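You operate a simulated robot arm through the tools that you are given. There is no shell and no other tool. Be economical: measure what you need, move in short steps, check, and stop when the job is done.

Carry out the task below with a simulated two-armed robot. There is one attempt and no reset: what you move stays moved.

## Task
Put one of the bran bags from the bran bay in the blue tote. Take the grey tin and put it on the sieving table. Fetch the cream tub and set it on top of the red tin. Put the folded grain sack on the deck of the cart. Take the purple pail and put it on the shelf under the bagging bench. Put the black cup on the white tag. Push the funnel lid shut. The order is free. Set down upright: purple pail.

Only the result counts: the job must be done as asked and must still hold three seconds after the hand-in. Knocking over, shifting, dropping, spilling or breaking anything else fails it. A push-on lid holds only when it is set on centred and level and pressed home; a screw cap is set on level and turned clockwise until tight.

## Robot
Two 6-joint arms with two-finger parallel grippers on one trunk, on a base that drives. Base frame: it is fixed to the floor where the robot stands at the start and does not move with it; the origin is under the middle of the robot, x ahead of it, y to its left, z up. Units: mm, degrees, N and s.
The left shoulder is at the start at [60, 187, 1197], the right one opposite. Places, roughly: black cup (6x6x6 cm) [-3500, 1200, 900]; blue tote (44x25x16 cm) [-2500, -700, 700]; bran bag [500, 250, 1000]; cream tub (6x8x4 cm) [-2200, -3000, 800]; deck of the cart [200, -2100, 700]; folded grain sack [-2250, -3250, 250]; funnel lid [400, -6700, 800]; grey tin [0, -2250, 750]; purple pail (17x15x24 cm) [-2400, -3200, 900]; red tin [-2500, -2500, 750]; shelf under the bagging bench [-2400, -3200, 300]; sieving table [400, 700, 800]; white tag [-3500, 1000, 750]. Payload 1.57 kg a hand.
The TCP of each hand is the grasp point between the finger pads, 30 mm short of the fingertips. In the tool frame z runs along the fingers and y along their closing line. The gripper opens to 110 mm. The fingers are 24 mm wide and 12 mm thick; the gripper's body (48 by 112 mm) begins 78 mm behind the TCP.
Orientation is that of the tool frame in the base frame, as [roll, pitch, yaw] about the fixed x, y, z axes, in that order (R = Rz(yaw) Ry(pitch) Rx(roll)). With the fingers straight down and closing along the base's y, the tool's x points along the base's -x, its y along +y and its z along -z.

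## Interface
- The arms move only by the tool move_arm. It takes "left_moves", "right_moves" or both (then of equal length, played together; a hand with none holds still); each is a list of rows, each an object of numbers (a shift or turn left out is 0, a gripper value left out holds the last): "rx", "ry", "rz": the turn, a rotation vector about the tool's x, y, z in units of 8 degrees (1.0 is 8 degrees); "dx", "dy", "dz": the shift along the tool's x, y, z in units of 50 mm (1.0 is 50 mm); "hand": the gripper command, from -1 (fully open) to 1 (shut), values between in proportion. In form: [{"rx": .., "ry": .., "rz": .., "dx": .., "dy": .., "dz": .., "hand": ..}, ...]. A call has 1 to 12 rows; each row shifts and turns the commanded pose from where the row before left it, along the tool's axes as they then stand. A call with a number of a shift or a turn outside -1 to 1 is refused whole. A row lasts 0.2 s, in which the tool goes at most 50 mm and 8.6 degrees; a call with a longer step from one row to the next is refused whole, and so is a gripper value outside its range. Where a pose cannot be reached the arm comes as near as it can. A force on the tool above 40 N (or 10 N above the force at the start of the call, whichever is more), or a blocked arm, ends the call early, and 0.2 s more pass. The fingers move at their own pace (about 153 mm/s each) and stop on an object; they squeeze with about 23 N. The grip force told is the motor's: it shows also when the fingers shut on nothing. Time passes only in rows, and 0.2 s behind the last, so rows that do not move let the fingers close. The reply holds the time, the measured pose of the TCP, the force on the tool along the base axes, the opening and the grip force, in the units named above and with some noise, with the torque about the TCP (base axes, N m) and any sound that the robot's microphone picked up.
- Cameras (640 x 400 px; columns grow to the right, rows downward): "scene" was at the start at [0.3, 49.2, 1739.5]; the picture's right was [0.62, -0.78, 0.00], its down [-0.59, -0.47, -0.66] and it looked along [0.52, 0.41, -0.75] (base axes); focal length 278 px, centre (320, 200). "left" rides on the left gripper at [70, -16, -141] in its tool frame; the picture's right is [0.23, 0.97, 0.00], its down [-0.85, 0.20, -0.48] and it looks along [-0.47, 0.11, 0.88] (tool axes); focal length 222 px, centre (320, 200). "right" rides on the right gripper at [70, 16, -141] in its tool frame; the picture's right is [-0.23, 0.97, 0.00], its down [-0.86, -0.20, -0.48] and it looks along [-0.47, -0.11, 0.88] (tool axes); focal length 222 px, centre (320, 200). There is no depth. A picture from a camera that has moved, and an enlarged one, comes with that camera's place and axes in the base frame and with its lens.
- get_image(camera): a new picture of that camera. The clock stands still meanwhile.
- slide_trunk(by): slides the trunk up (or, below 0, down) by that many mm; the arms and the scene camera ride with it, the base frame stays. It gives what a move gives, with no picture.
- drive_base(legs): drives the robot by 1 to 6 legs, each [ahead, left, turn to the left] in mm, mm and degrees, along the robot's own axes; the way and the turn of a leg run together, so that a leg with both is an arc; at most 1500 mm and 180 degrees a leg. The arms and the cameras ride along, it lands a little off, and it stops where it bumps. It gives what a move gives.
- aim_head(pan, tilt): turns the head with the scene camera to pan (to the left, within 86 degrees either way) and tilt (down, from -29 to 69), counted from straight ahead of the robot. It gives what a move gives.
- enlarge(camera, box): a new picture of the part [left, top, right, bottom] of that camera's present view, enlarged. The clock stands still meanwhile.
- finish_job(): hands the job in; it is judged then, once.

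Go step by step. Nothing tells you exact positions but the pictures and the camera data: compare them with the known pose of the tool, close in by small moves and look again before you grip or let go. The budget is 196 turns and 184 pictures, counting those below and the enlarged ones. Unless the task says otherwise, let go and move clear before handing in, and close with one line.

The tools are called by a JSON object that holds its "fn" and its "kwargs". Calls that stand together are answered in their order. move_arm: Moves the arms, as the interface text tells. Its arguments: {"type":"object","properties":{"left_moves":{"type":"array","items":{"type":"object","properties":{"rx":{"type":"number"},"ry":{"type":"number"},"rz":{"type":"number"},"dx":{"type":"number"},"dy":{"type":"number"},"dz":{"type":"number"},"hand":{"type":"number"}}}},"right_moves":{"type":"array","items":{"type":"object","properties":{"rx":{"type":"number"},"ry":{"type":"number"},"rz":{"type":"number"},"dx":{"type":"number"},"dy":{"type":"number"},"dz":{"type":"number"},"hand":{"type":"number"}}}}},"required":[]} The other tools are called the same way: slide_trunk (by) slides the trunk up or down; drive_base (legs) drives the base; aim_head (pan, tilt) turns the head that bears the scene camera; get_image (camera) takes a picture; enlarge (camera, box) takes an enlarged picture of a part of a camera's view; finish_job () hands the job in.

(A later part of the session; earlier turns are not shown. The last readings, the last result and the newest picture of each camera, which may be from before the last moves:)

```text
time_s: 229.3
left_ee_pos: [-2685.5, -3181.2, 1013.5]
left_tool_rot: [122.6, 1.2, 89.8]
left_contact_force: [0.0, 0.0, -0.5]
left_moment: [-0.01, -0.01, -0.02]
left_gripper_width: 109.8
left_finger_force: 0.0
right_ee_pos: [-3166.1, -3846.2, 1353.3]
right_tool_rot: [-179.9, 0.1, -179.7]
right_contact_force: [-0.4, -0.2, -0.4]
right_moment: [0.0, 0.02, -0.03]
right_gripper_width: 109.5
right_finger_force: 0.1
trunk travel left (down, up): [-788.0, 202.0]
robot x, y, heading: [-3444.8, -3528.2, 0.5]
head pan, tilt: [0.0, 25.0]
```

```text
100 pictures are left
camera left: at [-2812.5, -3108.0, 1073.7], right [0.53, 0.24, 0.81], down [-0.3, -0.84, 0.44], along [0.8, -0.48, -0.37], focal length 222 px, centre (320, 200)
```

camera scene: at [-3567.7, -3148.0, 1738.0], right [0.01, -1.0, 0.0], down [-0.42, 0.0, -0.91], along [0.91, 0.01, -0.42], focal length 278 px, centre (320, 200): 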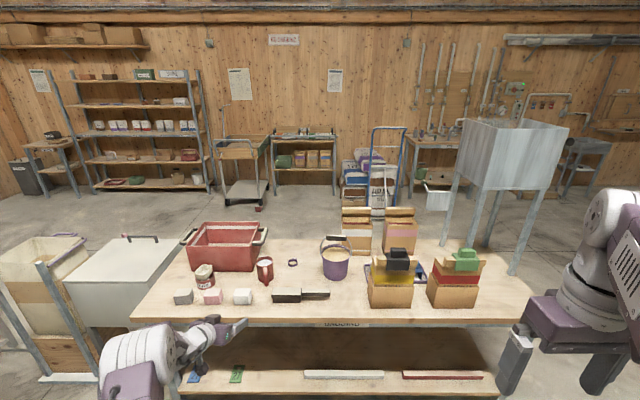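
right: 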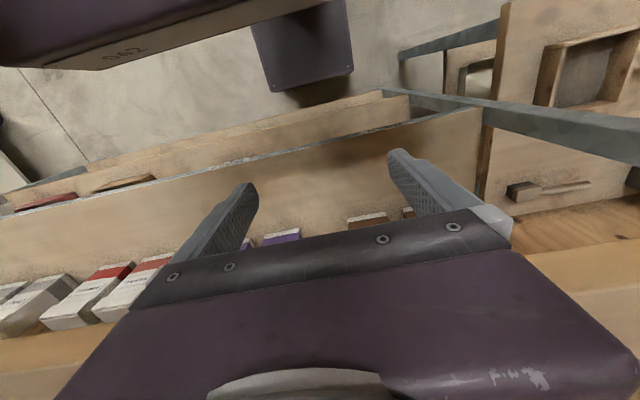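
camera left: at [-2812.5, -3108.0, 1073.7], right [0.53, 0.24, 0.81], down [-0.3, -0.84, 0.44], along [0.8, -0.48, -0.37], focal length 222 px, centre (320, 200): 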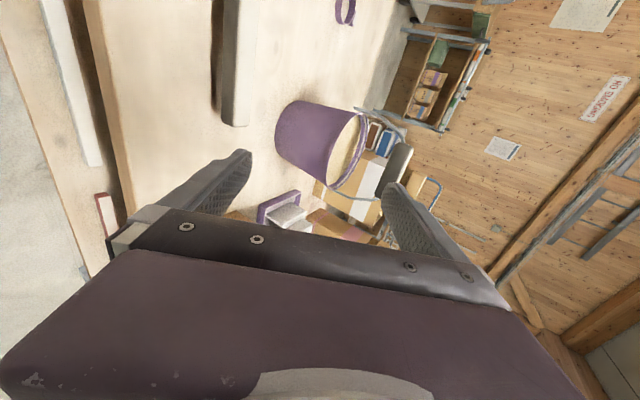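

Bail bar is at ≈(−2440,−3212,1015). Half-close the fingers, drive up to just short of it and look.

{"fn": "move_arm", "kwargs": {"left_moves": [{"hand": -0.16}, {"hand": -0.16}]}}

{"fn": "drive_base", "kwargs": {"legs": [[175, -31, 0]]}}

{"fn": "get_image", "kwargs": {"camera": "left"}}

{"fn": "aim_head", "kwargs": {"pan": 20, "tilt": 40}}

{"fn": "enlarge", "kwargs": {"camera": "scene", "box": [250, 100, 420, 220]}}

```text
time_s: 229.9
left_ee_pos: [-2685.5, -3180.8, 1013.1]
left_tool_rot: [122.7, 1.2, 89.8]
left_contact_force: [0.4, 0.2, -0.5]
left_moment: [-0.02, 0.01, 0.02]
left_gripper_width: 63.8
left_finger_force: 0.1
right_ee_pos: [-3165.6, -3844.3, 1354.4]
right_tool_rot: [-179.9, 0.1, -179.8]
right_contact_force: [-0.2, 0.2, -0.3]
right_moment: [0.01, 0.04, -0.03]
right_gripper_width: 110.1
right_finger_force: 0.0
trunk travel left (down, up): [-788.0, 202.0]
robot x, y, heading: [-3445.9, -3523.4, 0.3]
head pan, tilt: [0.0, 25.0]
```

```text
time_s: 231.4
left_ee_pos: [-2514.0, -3212.0, 1015.3]
left_tool_rot: [122.6, 1.2, 89.8]
left_contact_force: [-0.3, -0.1, -0.1]
left_moment: [0.0, 0.0, 0.01]
left_gripper_width: 63.7
left_finger_force: 0.0
right_ee_pos: [-2996.3, -3876.1, 1354.4]
right_tool_rot: [-179.9, 0.2, -179.6]
right_contact_force: [-1.2, 0.9, 1.0]
right_moment: [-0.03, -0.01, 0.01]
right_gripper_width: 110.1
right_finger_force: 0.1
trunk travel left (down, up): [-788.0, 202.0]
robot x, y, heading: [-3273.1, -3556.2, 0.3]
head pan, tilt: [0.0, 25.0]
```

```text
99 pictures are left
camera left: at [-2640.9, -3139.3, 1075.3], right [0.52, 0.24, 0.82], down [-0.3, -0.84, 0.44], along [0.8, -0.48, -0.37], focal length 222 px, centre (320, 200)
```

left: 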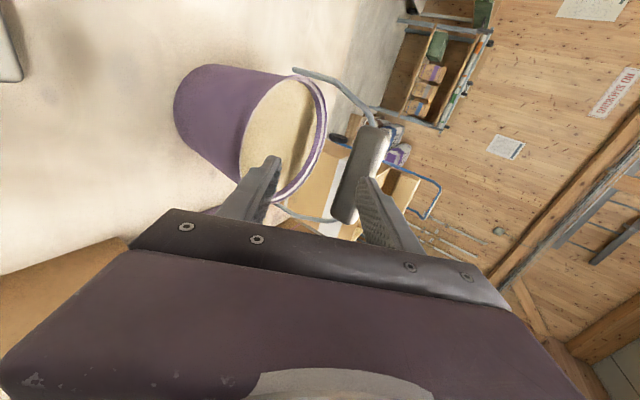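

```text
time_s: 232.2
left_ee_pos: [-2511.7, -3212.0, 1011.8]
left_tool_rot: [122.7, 1.2, 89.8]
left_contact_force: [0.1, -0.6, -0.7]
left_moment: [-0.03, 0.01, 0.0]
left_gripper_width: 63.8
left_finger_force: 0.1
right_ee_pos: [-2993.0, -3876.0, 1352.9]
right_tool_rot: [-180.0, 0.0, -179.7]
right_contact_force: [0.5, -0.5, 0.2]
right_moment: [0.01, 0.01, 0.0]
right_gripper_width: 110.2
right_finger_force: 0.0
trunk travel left (down, up): [-788.0, 202.0]
robot x, y, heading: [-3272.9, -3556.9, 0.2]
head pan, tilt: [20.0, 40.0]
```

```text
3.33 times, centred on (335, 160) of scene
camera zoom: at [-3252.8, -3526.8, 1714.8], right [0.35, -0.94, 0.0], down [-0.6, -0.22, -0.77], along [0.72, 0.26, -0.64], focal length 928 px, centre (270, 333)
```

zoom: 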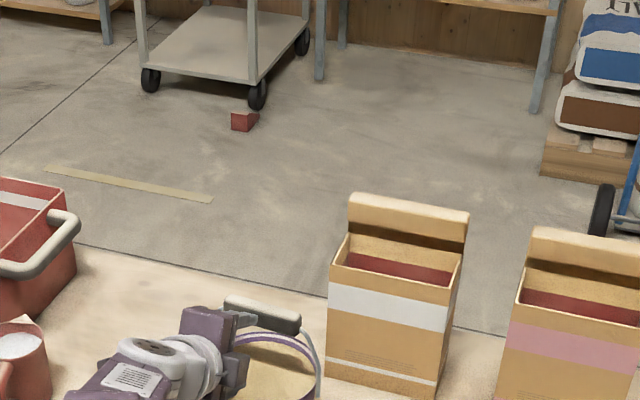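

The bar is 38 mm above the tool axis and ~72 mm ahead, so a horizontal advance centres it. Drive 70 ahead.

{"fn": "drive_base", "kwargs": {"legs": [[70, 0, 0]]}}

{"fn": "get_image", "kwargs": {"camera": "left"}}

```text
time_s: 233.3
left_ee_pos: [-2448.2, -3211.0, 1018.9]
left_tool_rot: [122.1, 1.0, 89.8]
left_contact_force: [-3.6, 1.3, 23.7]
left_moment: [0.23, -1.16, -0.09]
left_gripper_width: 78.8
left_finger_force: 8.8
right_ee_pos: [-2932.5, -3876.0, 1354.2]
right_tool_rot: [179.9, 0.5, -179.8]
right_contact_force: [0.6, -1.0, 0.6]
right_moment: [-0.03, 0.01, 0.0]
right_gripper_width: 110.1
right_finger_force: 0.0
trunk travel left (down, up): [-788.0, 202.0]
robot x, y, heading: [-3205.3, -3554.6, 0.4]
head pan, tilt: [20.0, 40.0]
```

```text
97 pictures are left
camera left: at [-2575.4, -3139.2, 1079.1], right [0.52, 0.24, 0.82], down [-0.3, -0.85, 0.44], along [0.8, -0.48, -0.37], focal length 222 px, centre (320, 200)
```

left: 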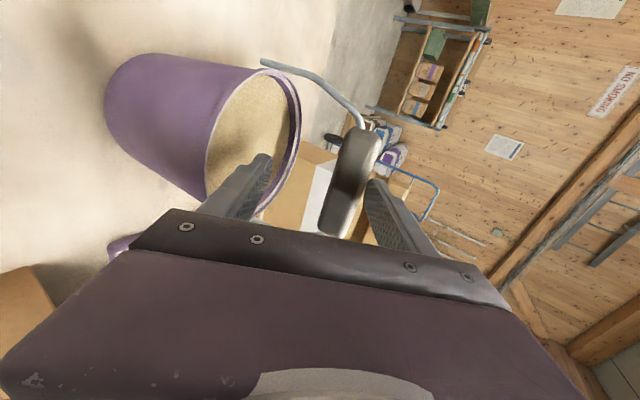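

The lower finger touches the pail's rim; raise the trunk 22 mm to free it and re-look.

{"fn": "slide_trunk", "kwargs": {"by": 22}}

{"fn": "get_image", "kwargs": {"camera": "left"}}

```text
time_s: 233.9
left_ee_pos: [-2443.2, -3211.1, 1035.7]
left_tool_rot: [122.7, 1.2, 89.7]
left_contact_force: [-1.8, -0.2, -1.1]
left_moment: [0.03, 0.1, -0.03]
left_gripper_width: 66.1
left_finger_force: 1.4
right_ee_pos: [-2924.3, -3875.4, 1375.6]
right_tool_rot: [-180.0, 0.0, -179.6]
right_contact_force: [-0.5, 1.0, -0.1]
right_moment: [-0.03, 0.0, -0.02]
right_gripper_width: 110.2
right_finger_force: 0.2
trunk travel left (down, up): [-810.0, 180.0]
robot x, y, heading: [-3209.2, -3553.0, 0.5]
head pan, tilt: [20.0, 40.0]
```

```text
96 pictures are left
camera left: at [-2569.6, -3138.6, 1095.9], right [0.53, 0.24, 0.82], down [-0.3, -0.85, 0.44], along [0.8, -0.48, -0.37], focal length 222 px, centre (320, 200)
```

left: 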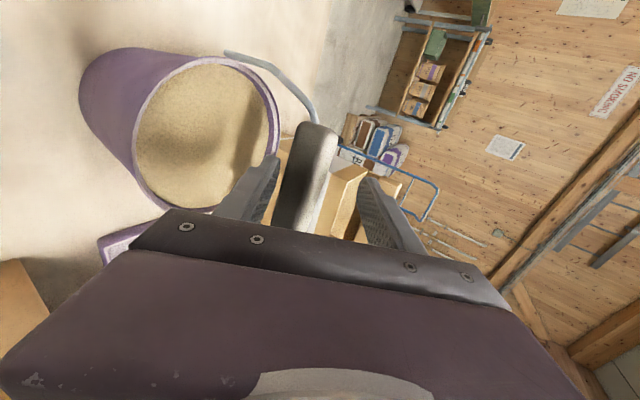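

The bar is between the fingers. Close the grip.

{"fn": "move_arm", "kwargs": {"left_moves": [{"hand": 1}, {"hand": 1}, {"hand": 1}, {"hand": 1}]}}

{"fn": "get_image", "kwargs": {"camera": "left"}}

```text
time_s: 234.9
left_ee_pos: [-2440.9, -3211.7, 1034.4]
left_tool_rot: [122.7, 1.2, 89.8]
left_contact_force: [1.1, 0.0, 0.8]
left_moment: [0.07, -0.15, 0.01]
left_gripper_width: 36.3
left_finger_force: 23.0
right_ee_pos: [-2922.7, -3875.3, 1375.1]
right_tool_rot: [-179.8, 0.1, -179.6]
right_contact_force: [0.5, -0.2, -0.1]
right_moment: [0.01, 0.01, 0.0]
right_gripper_width: 110.2
right_finger_force: 0.1
trunk travel left (down, up): [-810.0, 180.0]
robot x, y, heading: [-3202.0, -3557.2, 0.2]
head pan, tilt: [20.0, 40.0]
```

```text
95 pictures are left
camera left: at [-2568.3, -3138.1, 1095.5], right [0.53, 0.24, 0.81], down [-0.3, -0.84, 0.44], along [0.8, -0.48, -0.37], focal length 222 px, centre (320, 200)
```

left: 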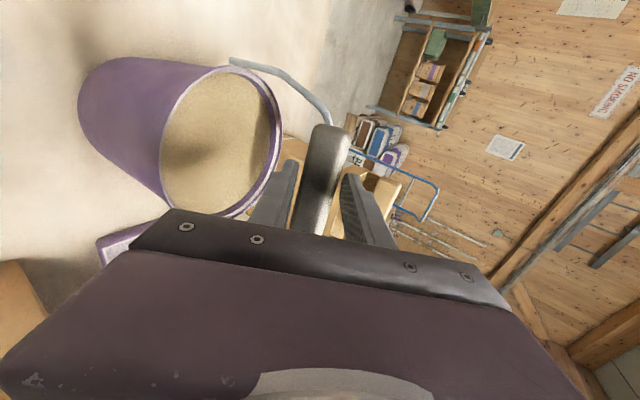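

Gripped (36 mm). Lift 60 mm and check.

{"fn": "slide_trunk", "kwargs": {"by": 70}}

{"fn": "get_image", "kwargs": {"camera": "left"}}

{"fn": "get_image", "kwargs": {"camera": "scene"}}

```text
time_s: 236.0
left_ee_pos: [-2440.7, -3211.1, 1105.3]
left_tool_rot: [122.8, 1.2, 89.8]
left_contact_force: [0.6, 0.5, -9.3]
left_moment: [0.11, -0.09, 0.03]
left_gripper_width: 33.8
left_finger_force: 22.9
right_ee_pos: [-2922.2, -3875.2, 1445.4]
right_tool_rot: [-179.9, 0.0, -179.7]
right_contact_force: [-0.2, 0.2, 0.4]
right_moment: [0.02, -0.02, 0.01]
right_gripper_width: 109.9
right_finger_force: 0.1
trunk travel left (down, up): [-880.0, 110.0]
robot x, y, heading: [-3201.6, -3556.2, 0.0]
head pan, tilt: [20.0, 40.0]
```

```text
94 pictures are left
camera left: at [-2568.0, -3137.9, 1165.4], right [0.53, 0.24, 0.81], down [-0.3, -0.85, 0.44], along [0.8, -0.48, -0.37], focal length 222 px, centre (320, 200)
```

left: 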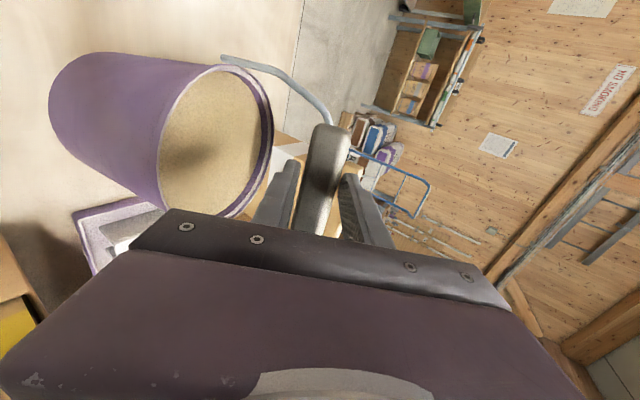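

```text
93 pictures are left
camera scene: at [-3182.5, -3524.9, 1806.6], right [0.35, -0.94, 0.0], down [-0.6, -0.22, -0.76], along [0.72, 0.27, -0.64], focal length 278 px, centre (320, 200)
```

scene: 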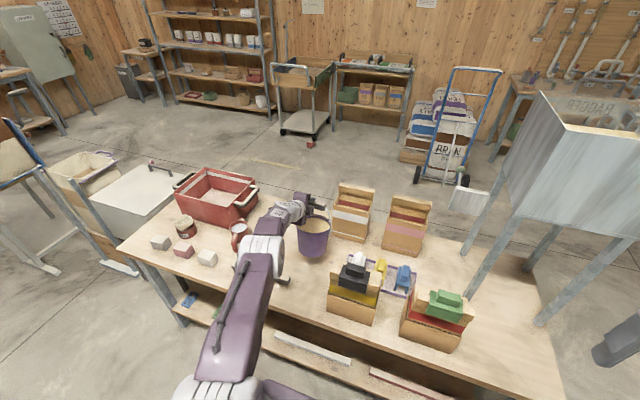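

Lifted (~9.5 N) and hanging upright. Back out, shift to y≈−2915 where the shelf is free, and lower.

{"fn": "drive_base", "kwargs": {"legs": [[-520, 0, 0], [0, 296, 0]]}}

{"fn": "slide_trunk", "kwargs": {"by": -400}}

{"fn": "aim_head", "kwargs": {"pan": 12, "tilt": 30}}

{"fn": "get_image", "kwargs": {"camera": "scene"}}

```text
time_s: 240.7
left_ee_pos: [-2960.9, -2919.3, 1104.8]
left_tool_rot: [122.6, 1.0, 90.1]
left_contact_force: [0.0, -1.0, -10.3]
left_moment: [0.1, -0.07, 0.04]
left_gripper_width: 33.8
left_finger_force: 23.3
right_ee_pos: [-3440.1, -3583.2, 1444.0]
right_tool_rot: [-179.9, 0.0, -179.4]
right_contact_force: [-0.6, 0.7, 0.5]
right_moment: [0.03, 0.03, 0.06]
right_gripper_width: 109.9
right_finger_force: 0.1
trunk travel left (down, up): [-880.0, 110.0]
robot x, y, heading: [-3719.6, -3264.5, 0.5]
head pan, tilt: [20.0, 40.0]
```

```text
time_s: 244.5
left_ee_pos: [-2961.6, -2917.2, 704.8]
left_tool_rot: [122.7, 1.2, 90.0]
left_contact_force: [0.6, 0.7, -10.3]
left_moment: [0.11, -0.08, -0.01]
left_gripper_width: 33.8
left_finger_force: 23.2
right_ee_pos: [-3438.5, -3582.6, 1044.9]
right_tool_rot: [-179.9, 0.0, -179.4]
right_contact_force: [-0.5, -0.2, 0.5]
right_moment: [-0.01, 0.01, 0.02]
right_gripper_width: 109.9
right_finger_force: 0.0
trunk travel left (down, up): [-480.0, 510.0]
robot x, y, heading: [-3718.3, -3260.8, 0.4]
head pan, tilt: [20.0, 40.0]
```

```text
time_s: 245.2
left_ee_pos: [-2962.5, -2916.5, 704.1]
left_tool_rot: [122.8, 1.3, 90.0]
left_contact_force: [0.0, 0.5, -9.8]
left_moment: [0.12, -0.09, 0.02]
left_gripper_width: 33.6
left_finger_force: 23.0
right_ee_pos: [-3439.3, -3582.7, 1044.3]
right_tool_rot: [-179.9, 0.0, -179.4]
right_contact_force: [-0.1, -0.1, -0.6]
right_moment: [-0.02, 0.01, -0.02]
right_gripper_width: 110.2
right_finger_force: 0.1
trunk travel left (down, up): [-480.0, 510.0]
robot x, y, heading: [-3722.5, -3264.4, 0.7]
head pan, tilt: [12.0, 30.0]
```

```text
92 pictures are left
camera scene: at [-3692.9, -3243.7, 1422.0], right [0.22, -0.98, 0.0], down [-0.49, -0.11, -0.86], along [0.84, 0.19, -0.5], focal length 278 px, centre (320, 200)
```

scene: 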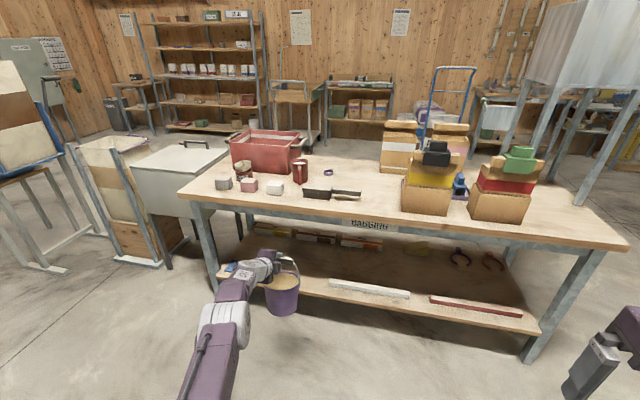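

{"fn": "enlarge", "kwargs": {"camera": "scene", "box": [190, 150, 430, 330]}}

```text
2.22 times, centred on (310, 240) of scene
camera zoom: at [-3692.9, -3243.7, 1422.0], right [0.22, -0.98, 0.0], down [-0.49, -0.11, -0.86], along [0.84, 0.19, -0.5], focal length 619 px, centre (342, 111)
```

zoom: 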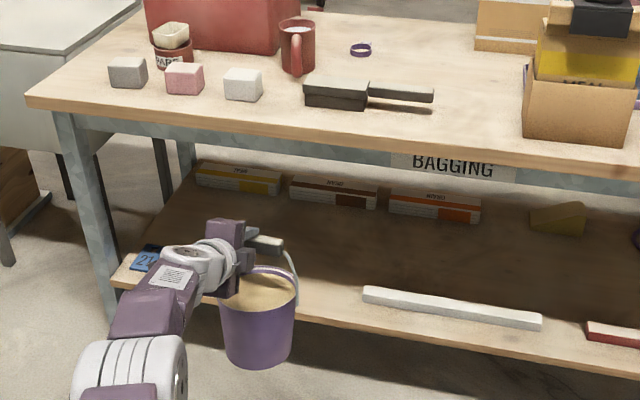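

The pail hangs level; shelf top appears at z≈245–300. Lower to pail-bottom ≈315, drive in, and check.

{"fn": "slide_trunk", "kwargs": {"by": -149}}

{"fn": "drive_base", "kwargs": {"legs": [[330, 0, -0.5]]}}

{"fn": "get_image", "kwargs": {"camera": "scene"}}

{"fn": "get_image", "kwargs": {"camera": "left"}}

```text
time_s: 246.9
left_ee_pos: [-2963.1, -2915.6, 556.1]
left_tool_rot: [122.7, 1.3, 90.0]
left_contact_force: [-0.5, 0.0, -10.5]
left_moment: [0.11, -0.01, 0.01]
left_gripper_width: 33.9
left_finger_force: 23.1
right_ee_pos: [-3438.9, -3582.4, 895.5]
right_tool_rot: [-179.9, 0.0, -179.4]
right_contact_force: [0.1, 0.3, 0.3]
right_moment: [-0.01, 0.02, -0.02]
right_gripper_width: 109.9
right_finger_force: 0.1
trunk travel left (down, up): [-331.0, 659.0]
robot x, y, heading: [-3721.3, -3264.2, 0.4]
head pan, tilt: [12.0, 30.0]
```

```text
time_s: 249.1
left_ee_pos: [-2628.0, -2925.9, 554.3]
left_tool_rot: [122.7, 1.1, 89.3]
left_contact_force: [-0.4, 0.3, -10.7]
left_moment: [0.14, -0.05, 0.0]
left_gripper_width: 33.7
left_finger_force: 22.9
right_ee_pos: [-3113.8, -3585.6, 896.5]
right_tool_rot: [-179.9, -0.2, 179.8]
right_contact_force: [-0.1, 0.1, 0.3]
right_moment: [-0.02, 0.02, -0.02]
right_gripper_width: 109.9
right_finger_force: 0.1
trunk travel left (down, up): [-331.0, 659.0]
robot x, y, heading: [-3387.6, -3263.4, -0.1]
head pan, tilt: [12.0, 30.0]
```

```text
90 pictures are left
camera scene: at [-3362.5, -3243.4, 1273.0], right [0.2, -0.98, 0.0], down [-0.49, -0.1, -0.86], along [0.85, 0.18, -0.5], focal length 278 px, centre (320, 200)
```

scene: 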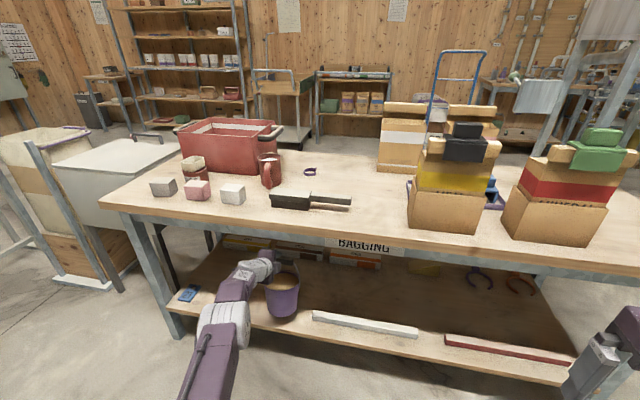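

```text
89 pictures are left
camera left: at [-2753.5, -2851.7, 615.9], right [0.53, 0.24, 0.81], down [-0.31, -0.84, 0.44], along [0.79, -0.48, -0.37], focal length 222 px, centre (320, 200)
```

left: 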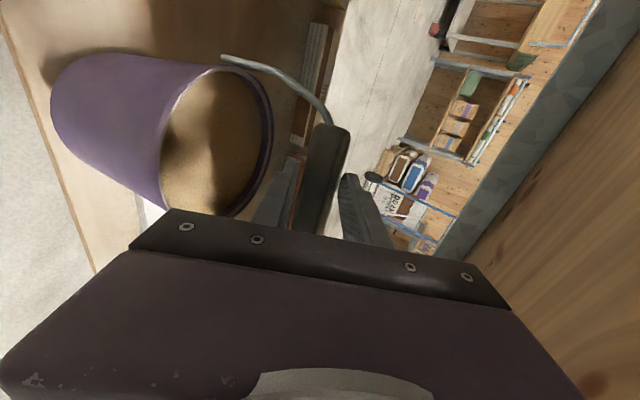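

Pail is over the shelf with clearance to the white bar. Advance 25, lower 45 by trunk, then fine steps until contact.

{"fn": "drive_base", "kwargs": {"legs": [[25, 10, 0]]}}

{"fn": "slide_trunk", "kwargs": {"by": -40}}

{"fn": "move_arm", "kwargs": {"left_moves": [{"dz": 0.0539, "dy": -0.0842}, {"dz": 0.0539, "dy": -0.0842}, {"dz": 0.0539, "dy": -0.0842}, {"dz": 0.0539, "dy": -0.0842}, {}]}}

{"fn": "get_image", "kwargs": {"camera": "left"}}

```text
time_s: 249.9
left_ee_pos: [-2602.8, -2915.7, 553.1]
left_tool_rot: [122.7, 1.1, 89.3]
left_contact_force: [0.6, -0.2, -10.4]
left_moment: [0.14, -0.13, -0.02]
left_gripper_width: 33.2
left_finger_force: 23.4
right_ee_pos: [-3087.2, -3574.2, 895.2]
right_tool_rot: [-179.9, -0.1, 179.7]
right_contact_force: [-0.3, 0.3, -0.3]
right_moment: [-0.01, -0.01, 0.0]
right_gripper_width: 110.0
right_finger_force: 0.1
trunk travel left (down, up): [-331.0, 659.0]
robot x, y, heading: [-3367.6, -3252.0, -0.5]
head pan, tilt: [12.0, 30.0]
```

```text
time_s: 250.8
left_ee_pos: [-2602.3, -2916.6, 513.6]
left_tool_rot: [122.7, 1.2, 89.2]
left_contact_force: [0.1, -0.4, -10.9]
left_moment: [0.12, -0.09, 0.0]
left_gripper_width: 33.2
left_finger_force: 23.3
right_ee_pos: [-3090.5, -3575.6, 855.7]
right_tool_rot: [-180.0, -0.1, 179.8]
right_contact_force: [-0.1, 0.1, -0.6]
right_moment: [0.04, -0.01, -0.01]
right_gripper_width: 109.8
right_finger_force: 0.0
trunk travel left (down, up): [-291.0, 699.0]
robot x, y, heading: [-3367.5, -3251.6, -0.1]
head pan, tilt: [12.0, 30.0]
```

```text
time_s: 252.0
left_ee_pos: [-2603.1, -2916.6, 497.7]
left_tool_rot: [122.5, 1.2, 89.3]
left_contact_force: [0.2, -0.2, -0.1]
left_moment: [-0.09, -0.35, -0.03]
left_gripper_width: 33.0
left_finger_force: 23.3
right_ee_pos: [-3090.4, -3575.4, 856.2]
right_tool_rot: [180.0, 0.1, 179.8]
right_contact_force: [0.7, 0.7, 0.4]
right_moment: [0.01, -0.01, 0.02]
right_gripper_width: 110.1
right_finger_force: 0.0
trunk travel left (down, up): [-291.0, 699.0]
robot x, y, heading: [-3368.3, -3254.2, -0.4]
head pan, tilt: [12.0, 30.0]
```

```text
88 pictures are left
camera left: at [-2729.6, -2842.8, 558.3], right [0.53, 0.24, 0.82], down [-0.31, -0.84, 0.44], along [0.79, -0.48, -0.37], focal length 222 px, centre (320, 200)
```

left: 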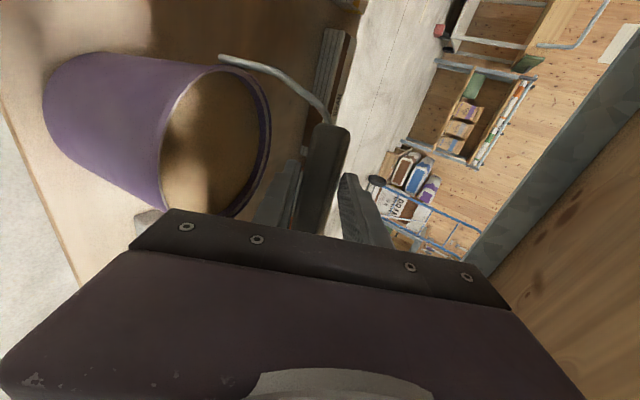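

The shelf now carries the weight. Lower 3 mm more so it settles flat, then open slightly.

{"fn": "move_arm", "kwargs": {"left_moves": [{"dz": 0.0216, "dy": -0.0337}, {"dz": 0.0108, "dy": -0.0168}, {}]}}

{"fn": "move_arm", "kwargs": {"left_moves": [{"hand": 0.3}, {"hand": 0.2}, {"hand": 0.1}, {"hand": 0}, {}]}}

{"fn": "get_image", "kwargs": {"camera": "left"}}

```text
time_s: 252.8
left_ee_pos: [-2604.4, -2917.0, 497.6]
left_tool_rot: [122.3, 1.1, 89.3]
left_contact_force: [0.9, -0.9, 12.0]
left_moment: [-0.09, -0.84, -0.01]
left_gripper_width: 33.0
left_finger_force: 23.5
right_ee_pos: [-3092.1, -3577.2, 857.2]
right_tool_rot: [180.0, 0.2, 179.8]
right_contact_force: [0.3, 0.5, -0.2]
right_moment: [0.04, 0.0, -0.01]
right_gripper_width: 110.1
right_finger_force: 0.0
trunk travel left (down, up): [-291.0, 699.0]
robot x, y, heading: [-3367.7, -3253.0, -0.1]
head pan, tilt: [12.0, 30.0]
```

```text
time_s: 254.0
left_ee_pos: [-2604.5, -2916.3, 493.0]
left_tool_rot: [122.7, 1.2, 89.2]
left_contact_force: [-2.6, -1.2, -3.0]
left_moment: [0.02, 0.01, -0.01]
left_gripper_width: 58.2
left_finger_force: 1.4
right_ee_pos: [-3090.1, -3577.1, 856.6]
right_tool_rot: [-179.9, 0.0, 179.8]
right_contact_force: [0.3, 0.3, 0.0]
right_moment: [0.02, -0.01, 0.01]
right_gripper_width: 109.8
right_finger_force: 0.1
trunk travel left (down, up): [-291.0, 699.0]
robot x, y, heading: [-3368.1, -3251.2, -0.3]
head pan, tilt: [12.0, 30.0]
```

```text
87 pictures are left
camera left: at [-2729.9, -2843.1, 553.6], right [0.53, 0.24, 0.81], down [-0.31, -0.84, 0.44], along [0.79, -0.48, -0.37], focal length 222 px, centre (320, 200)
```

left: 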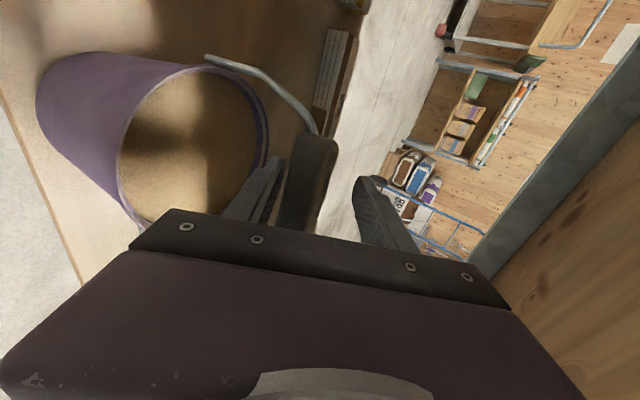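

Released; the lower finger still touches the bail lightly. Shift it 5 mm away and slide out along the tool axis.

{"fn": "move_arm", "kwargs": {"left_moves": [{"dy": -0.1}, {"dz": -0.4}, {"dz": -0.6}, {"dz": -0.8}]}}

{"fn": "get_image", "kwargs": {"camera": "left"}}

```text
time_s: 255.0
left_ee_pos: [-2608.3, -2895.8, 532.2]
left_tool_rot: [122.7, 1.3, 89.3]
left_contact_force: [-0.2, 0.3, -0.4]
left_moment: [-0.03, 0.03, -0.09]
left_gripper_width: 54.7
left_finger_force: 0.2
left hand out of reach, approached as far as the arm can: row 2, 3, 4
right_ee_pos: [-3089.7, -3576.1, 856.7]
right_tool_rot: [180.0, 0.1, 179.7]
right_contact_force: [0.4, -0.4, -0.6]
right_moment: [-0.05, 0.0, -0.03]
right_gripper_width: 110.0
right_finger_force: 0.0
trunk travel left (down, up): [-291.0, 699.0]
robot x, y, heading: [-3367.5, -3254.6, -0.2]
head pan, tilt: [12.0, 30.0]
```

```text
86 pictures are left
camera left: at [-2735.2, -2822.2, 593.0], right [0.53, 0.24, 0.82], down [-0.31, -0.84, 0.44], along [0.79, -0.48, -0.37], focal length 222 px, centre (320, 200)
```

left: 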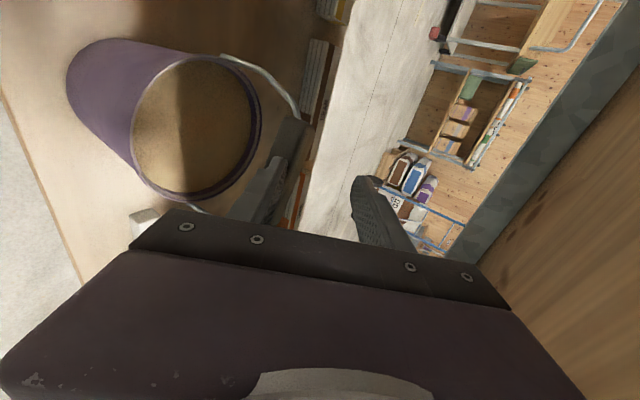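

The hand slid up a bit but has no contact. Back off by base in a small step first and check.

{"fn": "drive_base", "kwargs": {"legs": [[-25, 0, 0]]}}

{"fn": "get_image", "kwargs": {"camera": "left"}}

```text
time_s: 255.8
left_ee_pos: [-2634.6, -2897.8, 531.0]
left_tool_rot: [122.7, 1.1, 89.2]
left_contact_force: [0.6, -0.6, 0.6]
left_moment: [-0.01, 0.02, -0.01]
left_gripper_width: 54.8
left_finger_force: 0.0
right_ee_pos: [-3117.9, -3575.5, 856.6]
right_tool_rot: [-180.0, 0.1, 179.8]
right_contact_force: [0.1, -0.4, 0.3]
right_moment: [0.03, -0.03, 0.0]
right_gripper_width: 110.1
right_finger_force: 0.1
trunk travel left (down, up): [-291.0, 699.0]
robot x, y, heading: [-3393.9, -3253.2, -0.3]
head pan, tilt: [12.0, 30.0]
```

```text
85 pictures are left
camera left: at [-2760.6, -2822.9, 592.4], right [0.53, 0.24, 0.81], down [-0.31, -0.84, 0.44], along [0.79, -0.48, -0.37], focal length 222 px, centre (320, 200)
```

left: 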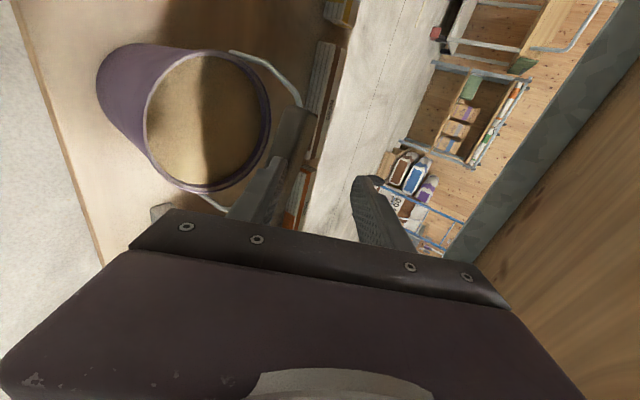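

Clear. Retreat, raise the trunk, and drive around to the east side for the grain sack.

{"fn": "drive_base", "kwargs": {"legs": [[-300, 0, 0], [0, 1500, 0], [0, 1500, 0], [0, 350, 0], [1500, 0, 0], [1000, 0, 0]]}}

{"fn": "slide_trunk", "kwargs": {"by": 200}}

{"fn": "drive_base", "kwargs": {"legs": [[0, 0, -90], [1500, 0, 0], [1500, 0, 0], [0, 0, -90]]}}

{"fn": "aim_head", "kwargs": {"pan": 0, "tilt": 30}}

{"fn": "get_image", "kwargs": {"camera": "scene"}}

```text
time_s: 285.4
left_ee_pos: [-429.8, 447.4, 529.9]
left_tool_rot: [122.9, 1.2, 89.4]
left_contact_force: [-0.7, -0.3, -0.5]
left_moment: [-0.03, -0.02, -0.06]
left_gripper_width: 55.0
left_finger_force: 0.1
right_ee_pos: [-907.6, -232.9, 856.5]
right_tool_rot: [-180.0, 0.2, 179.9]
right_contact_force: [0.6, 0.4, 0.1]
right_moment: [0.0, 0.02, 0.02]
right_gripper_width: 110.0
right_finger_force: 0.0
trunk travel left (down, up): [-291.0, 699.0]
robot x, y, heading: [-1186.1, 85.9, 0.0]
head pan, tilt: [12.0, 30.0]
```

```text
time_s: 287.6
left_ee_pos: [-429.4, 447.4, 730.5]
left_tool_rot: [122.8, 1.1, 89.4]
left_contact_force: [-0.6, -0.3, -0.3]
left_moment: [0.01, 0.0, 0.0]
left_gripper_width: 55.0
left_finger_force: 0.1
right_ee_pos: [-908.2, -232.6, 1056.9]
right_tool_rot: [-180.0, 0.1, 180.0]
right_contact_force: [0.2, 0.3, 0.2]
right_moment: [0.0, -0.02, -0.01]
right_gripper_width: 110.0
right_finger_force: 0.0
trunk travel left (down, up): [-491.0, 499.0]
robot x, y, heading: [-1182.3, 89.1, -0.1]
head pan, tilt: [12.0, 30.0]
```

```text
time_s: 309.7
left_ee_pos: [-1967.5, -3262.5, 732.0]
left_tool_rot: [122.9, 1.3, -91.1]
left_contact_force: [-0.1, 0.7, 0.4]
left_moment: [-0.03, 0.03, -0.03]
left_gripper_width: 55.2
left_finger_force: 0.0
right_ee_pos: [-1484.0, -2587.7, 1055.5]
right_tool_rot: [180.0, 0.1, -0.6]
right_contact_force: [0.7, -0.5, -0.4]
right_moment: [-0.03, 0.01, 0.01]
right_gripper_width: 110.1
right_finger_force: 0.1
trunk travel left (down, up): [-491.0, 499.0]
robot x, y, heading: [-1207.5, -2911.3, 179.5]
head pan, tilt: [12.0, 30.0]
```

```text
time_s: 310.4
left_ee_pos: [-1968.4, -3264.2, 730.9]
left_tool_rot: [122.7, 1.1, -91.1]
left_contact_force: [0.8, 0.4, -1.3]
left_moment: [-0.01, 0.02, 0.0]
left_gripper_width: 55.1
left_finger_force: 0.1
right_ee_pos: [-1483.3, -2587.7, 1056.3]
right_tool_rot: [-179.9, 0.2, -0.5]
right_contact_force: [-0.1, -0.6, 0.8]
right_moment: [0.0, 0.01, -0.03]
right_gripper_width: 110.2
right_finger_force: 0.1
trunk travel left (down, up): [-491.0, 499.0]
robot x, y, heading: [-1208.5, -2912.8, 179.5]
head pan, tilt: [0.0, 30.0]
```

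```text
84 pictures are left
camera scene: at [-1239.5, -2910.6, 1433.1], right [0.01, 1.0, 0.0], down [0.5, 0.0, -0.87], along [-0.87, 0.01, -0.5], focal length 278 px, centre (320, 200)
```

scene: 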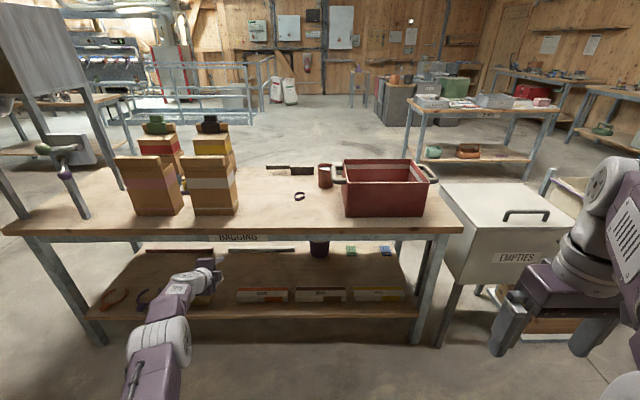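

The pail stands on the shelf. Enlarge the folded sacks.

{"fn": "enlarge", "kwargs": {"camera": "scene", "box": [200, 225, 420, 335]}}

```text
2.91 times, centred on (310, 280) of scene
camera zoom: at [-1239.5, -2910.6, 1433.1], right [0.01, 1.0, 0.0], down [0.5, 0.0, -0.87], along [-0.87, 0.01, -0.5], focal length 810 px, centre (349, -33)
```

zoom: 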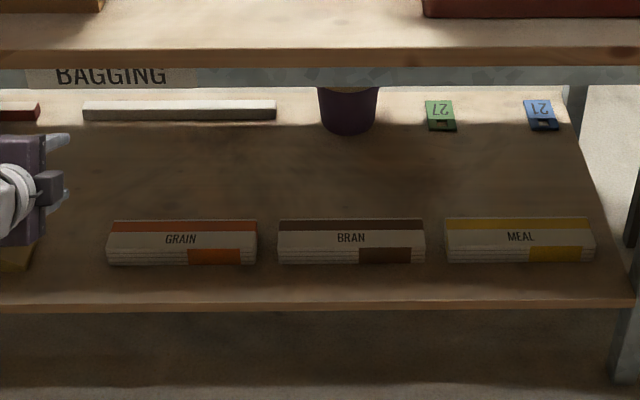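

GRAIN sack: centre ≈(−2260,−3198), about 265×65×35 mm lying along y. I'll grip it from above across its 65 mm width, so I turn the left hand to point down (closing fore-aft) and pull the right hand back.

{"fn": "drive_base", "kwargs": {"legs": [[-200, 0, 0]]}}

{"fn": "move_arm", "kwargs": {"left_moves": [{"rx": 1}, {"rx": 1}, {"rx": 1}, {"rx": 1}, {"rx": 1}, {"rx": 1}, {"rx": 1}, {"rx": 0.16}], "right_moves": [{"dx": 0.5}, {"dx": 0.5}, {"dx": 0.5}, {"dx": 0.5}, {"dx": 0.5}, {"dx": 0.5}, {"dx": 0.4}, {}]}}

{"fn": "move_arm", "kwargs": {"left_moves": [{"dy": -0.8}, {"dy": -0.8}, {"dy": -0.8}, {"dy": -0.8}, {"dy": -0.8}, {}]}}

```text
time_s: 312.1
left_ee_pos: [-1768.0, -3263.9, 731.8]
left_tool_rot: [122.8, 1.2, -91.0]
left_contact_force: [0.1, -0.5, 1.2]
left_moment: [0.04, 0.01, -0.01]
left_gripper_width: 55.1
left_finger_force: 0.2
right_ee_pos: [-1281.3, -2588.2, 1056.8]
right_tool_rot: [-180.0, 0.1, -0.6]
right_contact_force: [-0.4, 0.0, 0.3]
right_moment: [-0.03, 0.01, 0.01]
right_gripper_width: 109.9
right_finger_force: 0.1
trunk travel left (down, up): [-491.0, 499.0]
robot x, y, heading: [-1008.9, -2911.4, 179.6]
head pan, tilt: [0.0, 30.0]
```

```text
time_s: 313.9
left_ee_pos: [-1591.5, -3240.8, 738.1]
left_tool_rot: [-179.9, 1.2, -91.1]
left_contact_force: [0.2, -0.1, -0.7]
left_moment: [0.03, -0.06, -0.01]
left_gripper_width: 54.9
left_finger_force: 0.0
left hand out of reach, approached as far as the arm can: row 1, 2, 3, 4, 5, 6, 7
right_ee_pos: [-1139.2, -2551.3, 1067.8]
right_tool_rot: [180.0, 0.0, -0.4]
right_contact_force: [0.4, -0.6, -0.4]
right_moment: [-0.01, -0.04, 0.01]
right_gripper_width: 110.1
right_finger_force: 0.0
right hand out of reach, approached as far as the arm can: row 4, 5, 6, 7
trunk travel left (down, up): [-491.0, 499.0]
robot x, y, heading: [-1008.5, -2912.2, 179.3]
head pan, tilt: [0.0, 30.0]
```

```text
time_s: 315.2
left_ee_pos: [-1575.4, -3272.5, 742.0]
left_tool_rot: [-179.8, 1.2, -91.1]
left_contact_force: [0.4, 0.9, 0.1]
left_moment: [-0.01, -0.01, 0.0]
left_gripper_width: 55.2
left_finger_force: 0.0
left hand out of reach, approached as far as the arm can: row 1, 2, 3, 4, 5
right_ee_pos: [-1138.4, -2551.1, 1067.4]
right_tool_rot: [179.9, -0.1, -0.5]
right_contact_force: [0.6, 0.6, 0.1]
right_moment: [0.0, 0.02, 0.03]
right_gripper_width: 110.0
right_finger_force: 0.2
trunk travel left (down, up): [-491.0, 499.0]
robot x, y, heading: [-1012.1, -2913.8, 179.3]
head pan, tilt: [0.0, 30.0]
```

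Tool points down at 565 mm ahead – good. Check the arm's shape before going under the bench.

{"fn": "aim_head", "kwargs": {"pan": 35, "tilt": 48}}

{"fn": "get_image", "kwargs": {"camera": "scene"}}

```text
time_s: 316.3
left_ee_pos: [-1575.2, -3272.0, 743.7]
left_tool_rot: [-179.9, 1.3, -91.1]
left_contact_force: [0.8, 0.5, -0.4]
left_moment: [-0.02, 0.04, 0.02]
left_gripper_width: 55.1
left_finger_force: 0.2
right_ee_pos: [-1137.8, -2550.2, 1067.7]
right_tool_rot: [179.8, 0.0, -0.7]
right_contact_force: [0.2, -0.5, 0.7]
right_moment: [-0.03, -0.02, -0.01]
right_gripper_width: 110.0
right_finger_force: 0.0
trunk travel left (down, up): [-491.0, 499.0]
robot x, y, heading: [-1007.2, -2912.1, 179.7]
head pan, tilt: [35.0, 48.0]
```

```text
82 pictures are left
camera scene: at [-1013.6, -2957.9, 1406.3], right [-0.56, 0.83, 0.0], down [0.61, 0.42, -0.67], along [-0.55, -0.38, -0.74], focal length 278 px, centre (320, 200)
```

scene: 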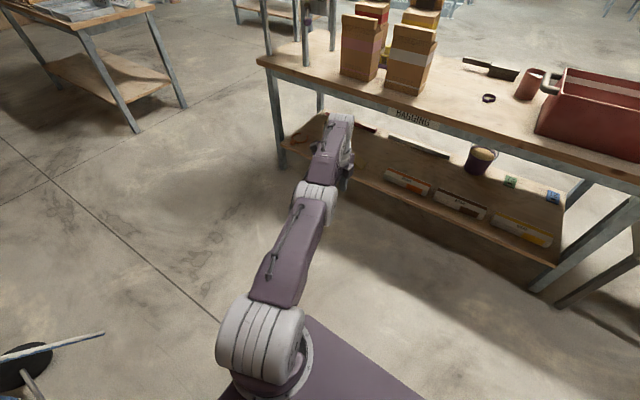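

Everything will fit below the bench top. Lower the trunk, open the hand, and drive up near the sack.

{"fn": "move_arm", "kwargs": {"left_moves": [{"hand": -1}, {"hand": -1}]}}

{"fn": "slide_trunk", "kwargs": {"by": -390}}

{"fn": "drive_base", "kwargs": {"legs": [[600, -74, 0]]}}

{"fn": "get_image", "kwargs": {"camera": "left"}}

{"fn": "get_image", "kwargs": {"camera": "scene"}}

```text
time_s: 316.9
left_ee_pos: [-1576.2, -3272.3, 743.1]
left_tool_rot: [-179.9, 1.3, -91.1]
left_contact_force: [-0.4, -0.1, 0.5]
left_moment: [0.03, -0.01, 0.03]
left_gripper_width: 109.9
left_finger_force: 0.1
right_ee_pos: [-1137.8, -2551.1, 1067.6]
right_tool_rot: [179.8, 0.0, -0.6]
right_contact_force: [-0.6, 0.0, 0.1]
right_moment: [0.0, -0.04, -0.01]
right_gripper_width: 109.9
right_finger_force: 0.1
trunk travel left (down, up): [-491.0, 499.0]
robot x, y, heading: [-1005.6, -2915.5, 179.4]
head pan, tilt: [35.0, 48.0]
```

```text
time_s: 320.6
left_ee_pos: [-1574.2, -3273.1, 353.7]
left_tool_rot: [-179.9, 1.3, -91.0]
left_contact_force: [-0.5, -0.1, -0.9]
left_moment: [0.02, 0.01, 0.01]
left_gripper_width: 110.1
left_finger_force: 0.1
right_ee_pos: [-1137.9, -2550.4, 677.5]
right_tool_rot: [179.8, -0.1, -0.6]
right_contact_force: [-0.6, -0.2, -1.1]
right_moment: [0.0, -0.01, -0.01]
right_gripper_width: 110.1
right_finger_force: 0.1
trunk travel left (down, up): [-101.0, 889.0]
robot x, y, heading: [-1010.0, -2914.8, 179.2]
head pan, tilt: [35.0, 48.0]
```

```text
time_s: 324.0
left_ee_pos: [-2172.8, -3194.0, 353.1]
left_tool_rot: [-179.9, 1.3, -91.0]
left_contact_force: [0.0, 0.0, 0.4]
left_moment: [0.01, 0.0, -0.01]
left_gripper_width: 110.0
left_finger_force: 0.0
right_ee_pos: [-1737.5, -2471.8, 677.9]
right_tool_rot: [179.8, 0.0, -0.6]
right_contact_force: [-0.8, -0.2, -0.4]
right_moment: [0.01, 0.02, -0.02]
right_gripper_width: 110.1
right_finger_force: 0.1
trunk travel left (down, up): [-101.0, 889.0]
robot x, y, heading: [-1603.0, -2828.6, 179.4]
head pan, tilt: [35.0, 48.0]
```

```text
81 pictures are left
camera left: at [-2157.5, -3264.7, 492.1], right [-0.98, -0.21, -0.01], down [-0.19, 0.85, 0.5], along [-0.1, 0.49, -0.87], focal length 222 px, centre (320, 200)
```

left: 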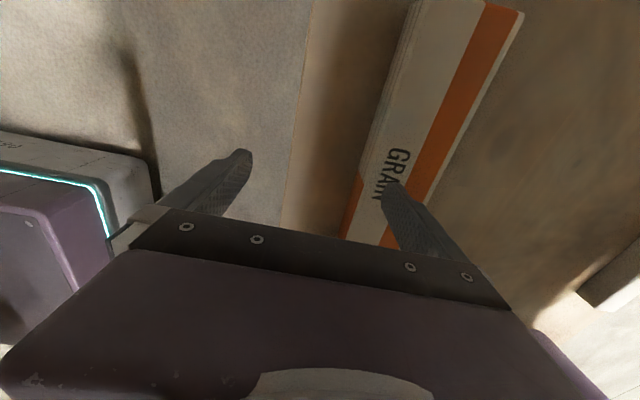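

```text
80 pictures are left
camera scene: at [-1611.0, -2877.6, 1016.3], right [-0.57, 0.82, 0.0], down [0.61, 0.42, -0.67], along [-0.55, -0.38, -0.74], focal length 278 px, centre (320, 200)
```

scene: 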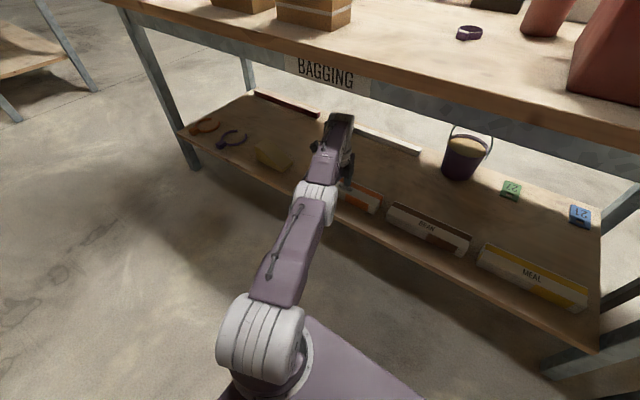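

Sack spans x −2212…−2277 with yaw ≈0. Drive 72 more to straddle it from above, then lower.

{"fn": "drive_base", "kwargs": {"legs": [[72, 0, 0]]}}

{"fn": "get_image", "kwargs": {"camera": "left"}}

```text
time_s: 325.0
left_ee_pos: [-2244.7, -3192.7, 353.8]
left_tool_rot: [-179.9, 1.4, -91.1]
left_contact_force: [-0.1, -0.5, 0.5]
left_moment: [-0.02, 0.03, 0.01]
left_gripper_width: 110.3
left_finger_force: 0.1
right_ee_pos: [-1809.5, -2469.6, 677.1]
right_tool_rot: [179.9, -0.1, -0.4]
right_contact_force: [0.6, 0.6, 0.3]
right_moment: [0.03, -0.01, 0.0]
right_gripper_width: 110.0
right_finger_force: 0.0
trunk travel left (down, up): [-101.0, 889.0]
robot x, y, heading: [-1673.7, -2829.3, 179.5]
head pan, tilt: [35.0, 48.0]
```

```text
79 pictures are left
camera left: at [-2230.0, -3263.9, 492.0], right [-0.98, -0.21, -0.01], down [-0.18, 0.85, 0.5], along [-0.1, 0.49, -0.87], focal length 222 px, centre (320, 200)
```

left: 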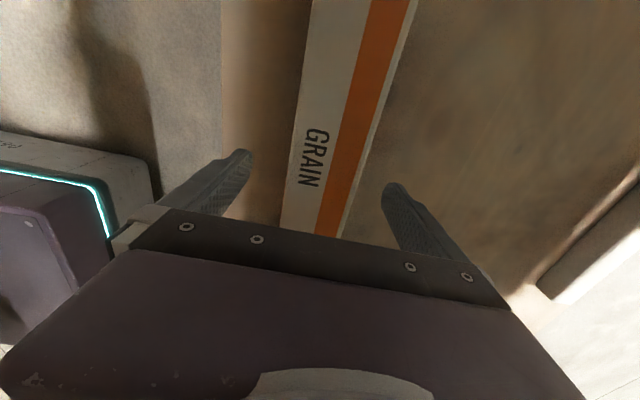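

Centred. Lower 55 with the trunk, then a few small arm steps, and close.

{"fn": "slide_trunk", "kwargs": {"by": -54}}

{"fn": "move_arm", "kwargs": {"left_moves": [{"dz": 0.06}, {"dz": 0.06}, {"hand": 0.2}, {"hand": 1}, {"hand": 1}, {"hand": 1}]}}

{"fn": "get_image", "kwargs": {"camera": "left"}}

```text
time_s: 326.0
left_ee_pos: [-2246.0, -3192.3, 299.3]
left_tool_rot: [-179.9, 1.4, -91.1]
left_contact_force: [0.0, 0.1, -0.3]
left_moment: [-0.04, 0.01, 0.01]
left_gripper_width: 109.9
left_finger_force: 0.1
right_ee_pos: [-1809.3, -2468.6, 624.3]
right_tool_rot: [179.9, -0.1, -0.4]
right_contact_force: [0.2, 0.2, 0.5]
right_moment: [0.02, 0.03, 0.02]
right_gripper_width: 110.1
right_finger_force: 0.0
trunk travel left (down, up): [-47.0, 943.0]
robot x, y, heading: [-1675.9, -2834.9, 179.4]
head pan, tilt: [35.0, 48.0]
```

```text
time_s: 327.4
left_ee_pos: [-2245.8, -3192.3, 292.3]
left_tool_rot: [-179.9, 1.2, -91.0]
left_contact_force: [0.2, 0.7, 1.8]
left_moment: [-0.02, 0.08, 0.05]
left_gripper_width: 67.8
left_finger_force: 23.4
right_ee_pos: [-1808.2, -2470.3, 624.6]
right_tool_rot: [179.9, -0.1, -0.5]
right_contact_force: [0.6, 0.9, 0.0]
right_moment: [0.02, 0.01, 0.01]
right_gripper_width: 110.2
right_finger_force: 0.1
trunk travel left (down, up): [-47.0, 943.0]
robot x, y, heading: [-1673.5, -2831.8, 179.4]
head pan, tilt: [35.0, 48.0]
```

```text
78 pictures are left
camera left: at [-2230.2, -3263.7, 432.3], right [-0.98, -0.21, -0.01], down [-0.18, 0.85, 0.5], along [-0.1, 0.49, -0.87], focal length 222 px, centre (320, 200)
```

left: 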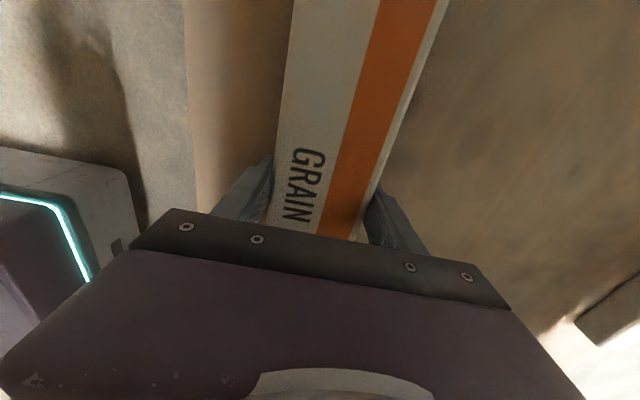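

Gripped at 68 mm. Lift 80 and back out.

{"fn": "slide_trunk", "kwargs": {"by": 80}}

{"fn": "drive_base", "kwargs": {"legs": [[-700, 0, 0]]}}

{"fn": "slide_trunk", "kwargs": {"by": 400}}

{"fn": "slide_trunk", "kwargs": {"by": 150}}

{"fn": "get_image", "kwargs": {"camera": "left"}}

```text
time_s: 328.6
left_ee_pos: [-2245.2, -3191.5, 373.2]
left_tool_rot: [-179.8, 1.3, -91.1]
left_contact_force: [-0.3, 0.2, -0.7]
left_moment: [0.04, -0.01, -0.02]
left_gripper_width: 67.6
left_finger_force: 23.7
right_ee_pos: [-1808.5, -2469.5, 703.8]
right_tool_rot: [179.9, 0.0, -0.5]
right_contact_force: [0.8, -0.1, -0.1]
right_moment: [0.01, 0.02, 0.0]
right_gripper_width: 110.0
right_finger_force: 0.0
trunk travel left (down, up): [-127.0, 863.0]
robot x, y, heading: [-1674.6, -2832.7, 179.6]
head pan, tilt: [35.0, 48.0]
```

```text
time_s: 332.4
left_ee_pos: [-1544.7, -3199.3, 373.0]
left_tool_rot: [-179.8, 1.2, -91.0]
left_contact_force: [0.0, -0.6, -1.0]
left_moment: [0.05, -0.01, 0.0]
left_gripper_width: 68.1
left_finger_force: 22.7
right_ee_pos: [-1108.4, -2476.6, 703.8]
right_tool_rot: [179.9, 0.0, -0.5]
right_contact_force: [-0.4, 0.5, -0.3]
right_moment: [0.01, 0.02, 0.01]
right_gripper_width: 110.1
right_finger_force: 0.0
trunk travel left (down, up): [-127.0, 863.0]
robot x, y, heading: [-976.0, -2840.5, 179.4]
head pan, tilt: [35.0, 48.0]
```

```text
time_s: 336.2
left_ee_pos: [-1545.7, -3198.5, 773.3]
left_tool_rot: [-180.0, 1.3, -91.0]
left_contact_force: [0.7, 0.4, -1.2]
left_moment: [-0.01, -0.02, 0.03]
left_gripper_width: 67.7
left_finger_force: 23.3
right_ee_pos: [-1108.2, -2475.2, 1103.3]
right_tool_rot: [179.9, 0.1, -0.5]
right_contact_force: [-0.3, -0.3, -0.8]
right_moment: [0.01, 0.03, -0.01]
right_gripper_width: 110.0
right_finger_force: 0.0
trunk travel left (down, up): [-527.0, 463.0]
robot x, y, heading: [-979.0, -2836.7, 179.5]
head pan, tilt: [35.0, 48.0]
```

```text
time_s: 338.0
left_ee_pos: [-1545.4, -3199.0, 922.2]
left_tool_rot: [-179.8, 1.4, -91.0]
left_contact_force: [0.2, -0.4, -1.6]
left_moment: [0.01, -0.03, -0.01]
left_gripper_width: 67.7
left_finger_force: 22.3
right_ee_pos: [-1108.1, -2475.5, 1254.6]
right_tool_rot: [180.0, -0.1, -0.5]
right_contact_force: [0.7, -0.1, -0.4]
right_moment: [-0.02, 0.01, 0.01]
right_gripper_width: 110.1
right_finger_force: 0.0
trunk travel left (down, up): [-677.0, 313.0]
robot x, y, heading: [-977.4, -2839.1, 179.4]
head pan, tilt: [35.0, 48.0]
```

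```text
77 pictures are left
camera left: at [-1529.7, -3270.4, 1061.7], right [-0.98, -0.21, -0.01], down [-0.19, 0.85, 0.5], along [-0.1, 0.49, -0.87], focal length 222 px, centre (320, 200)
```

left: 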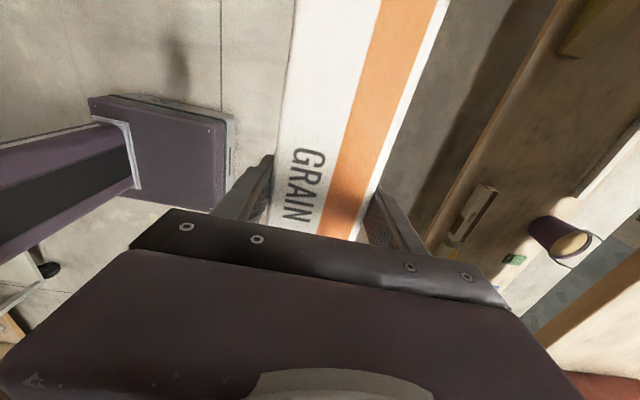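

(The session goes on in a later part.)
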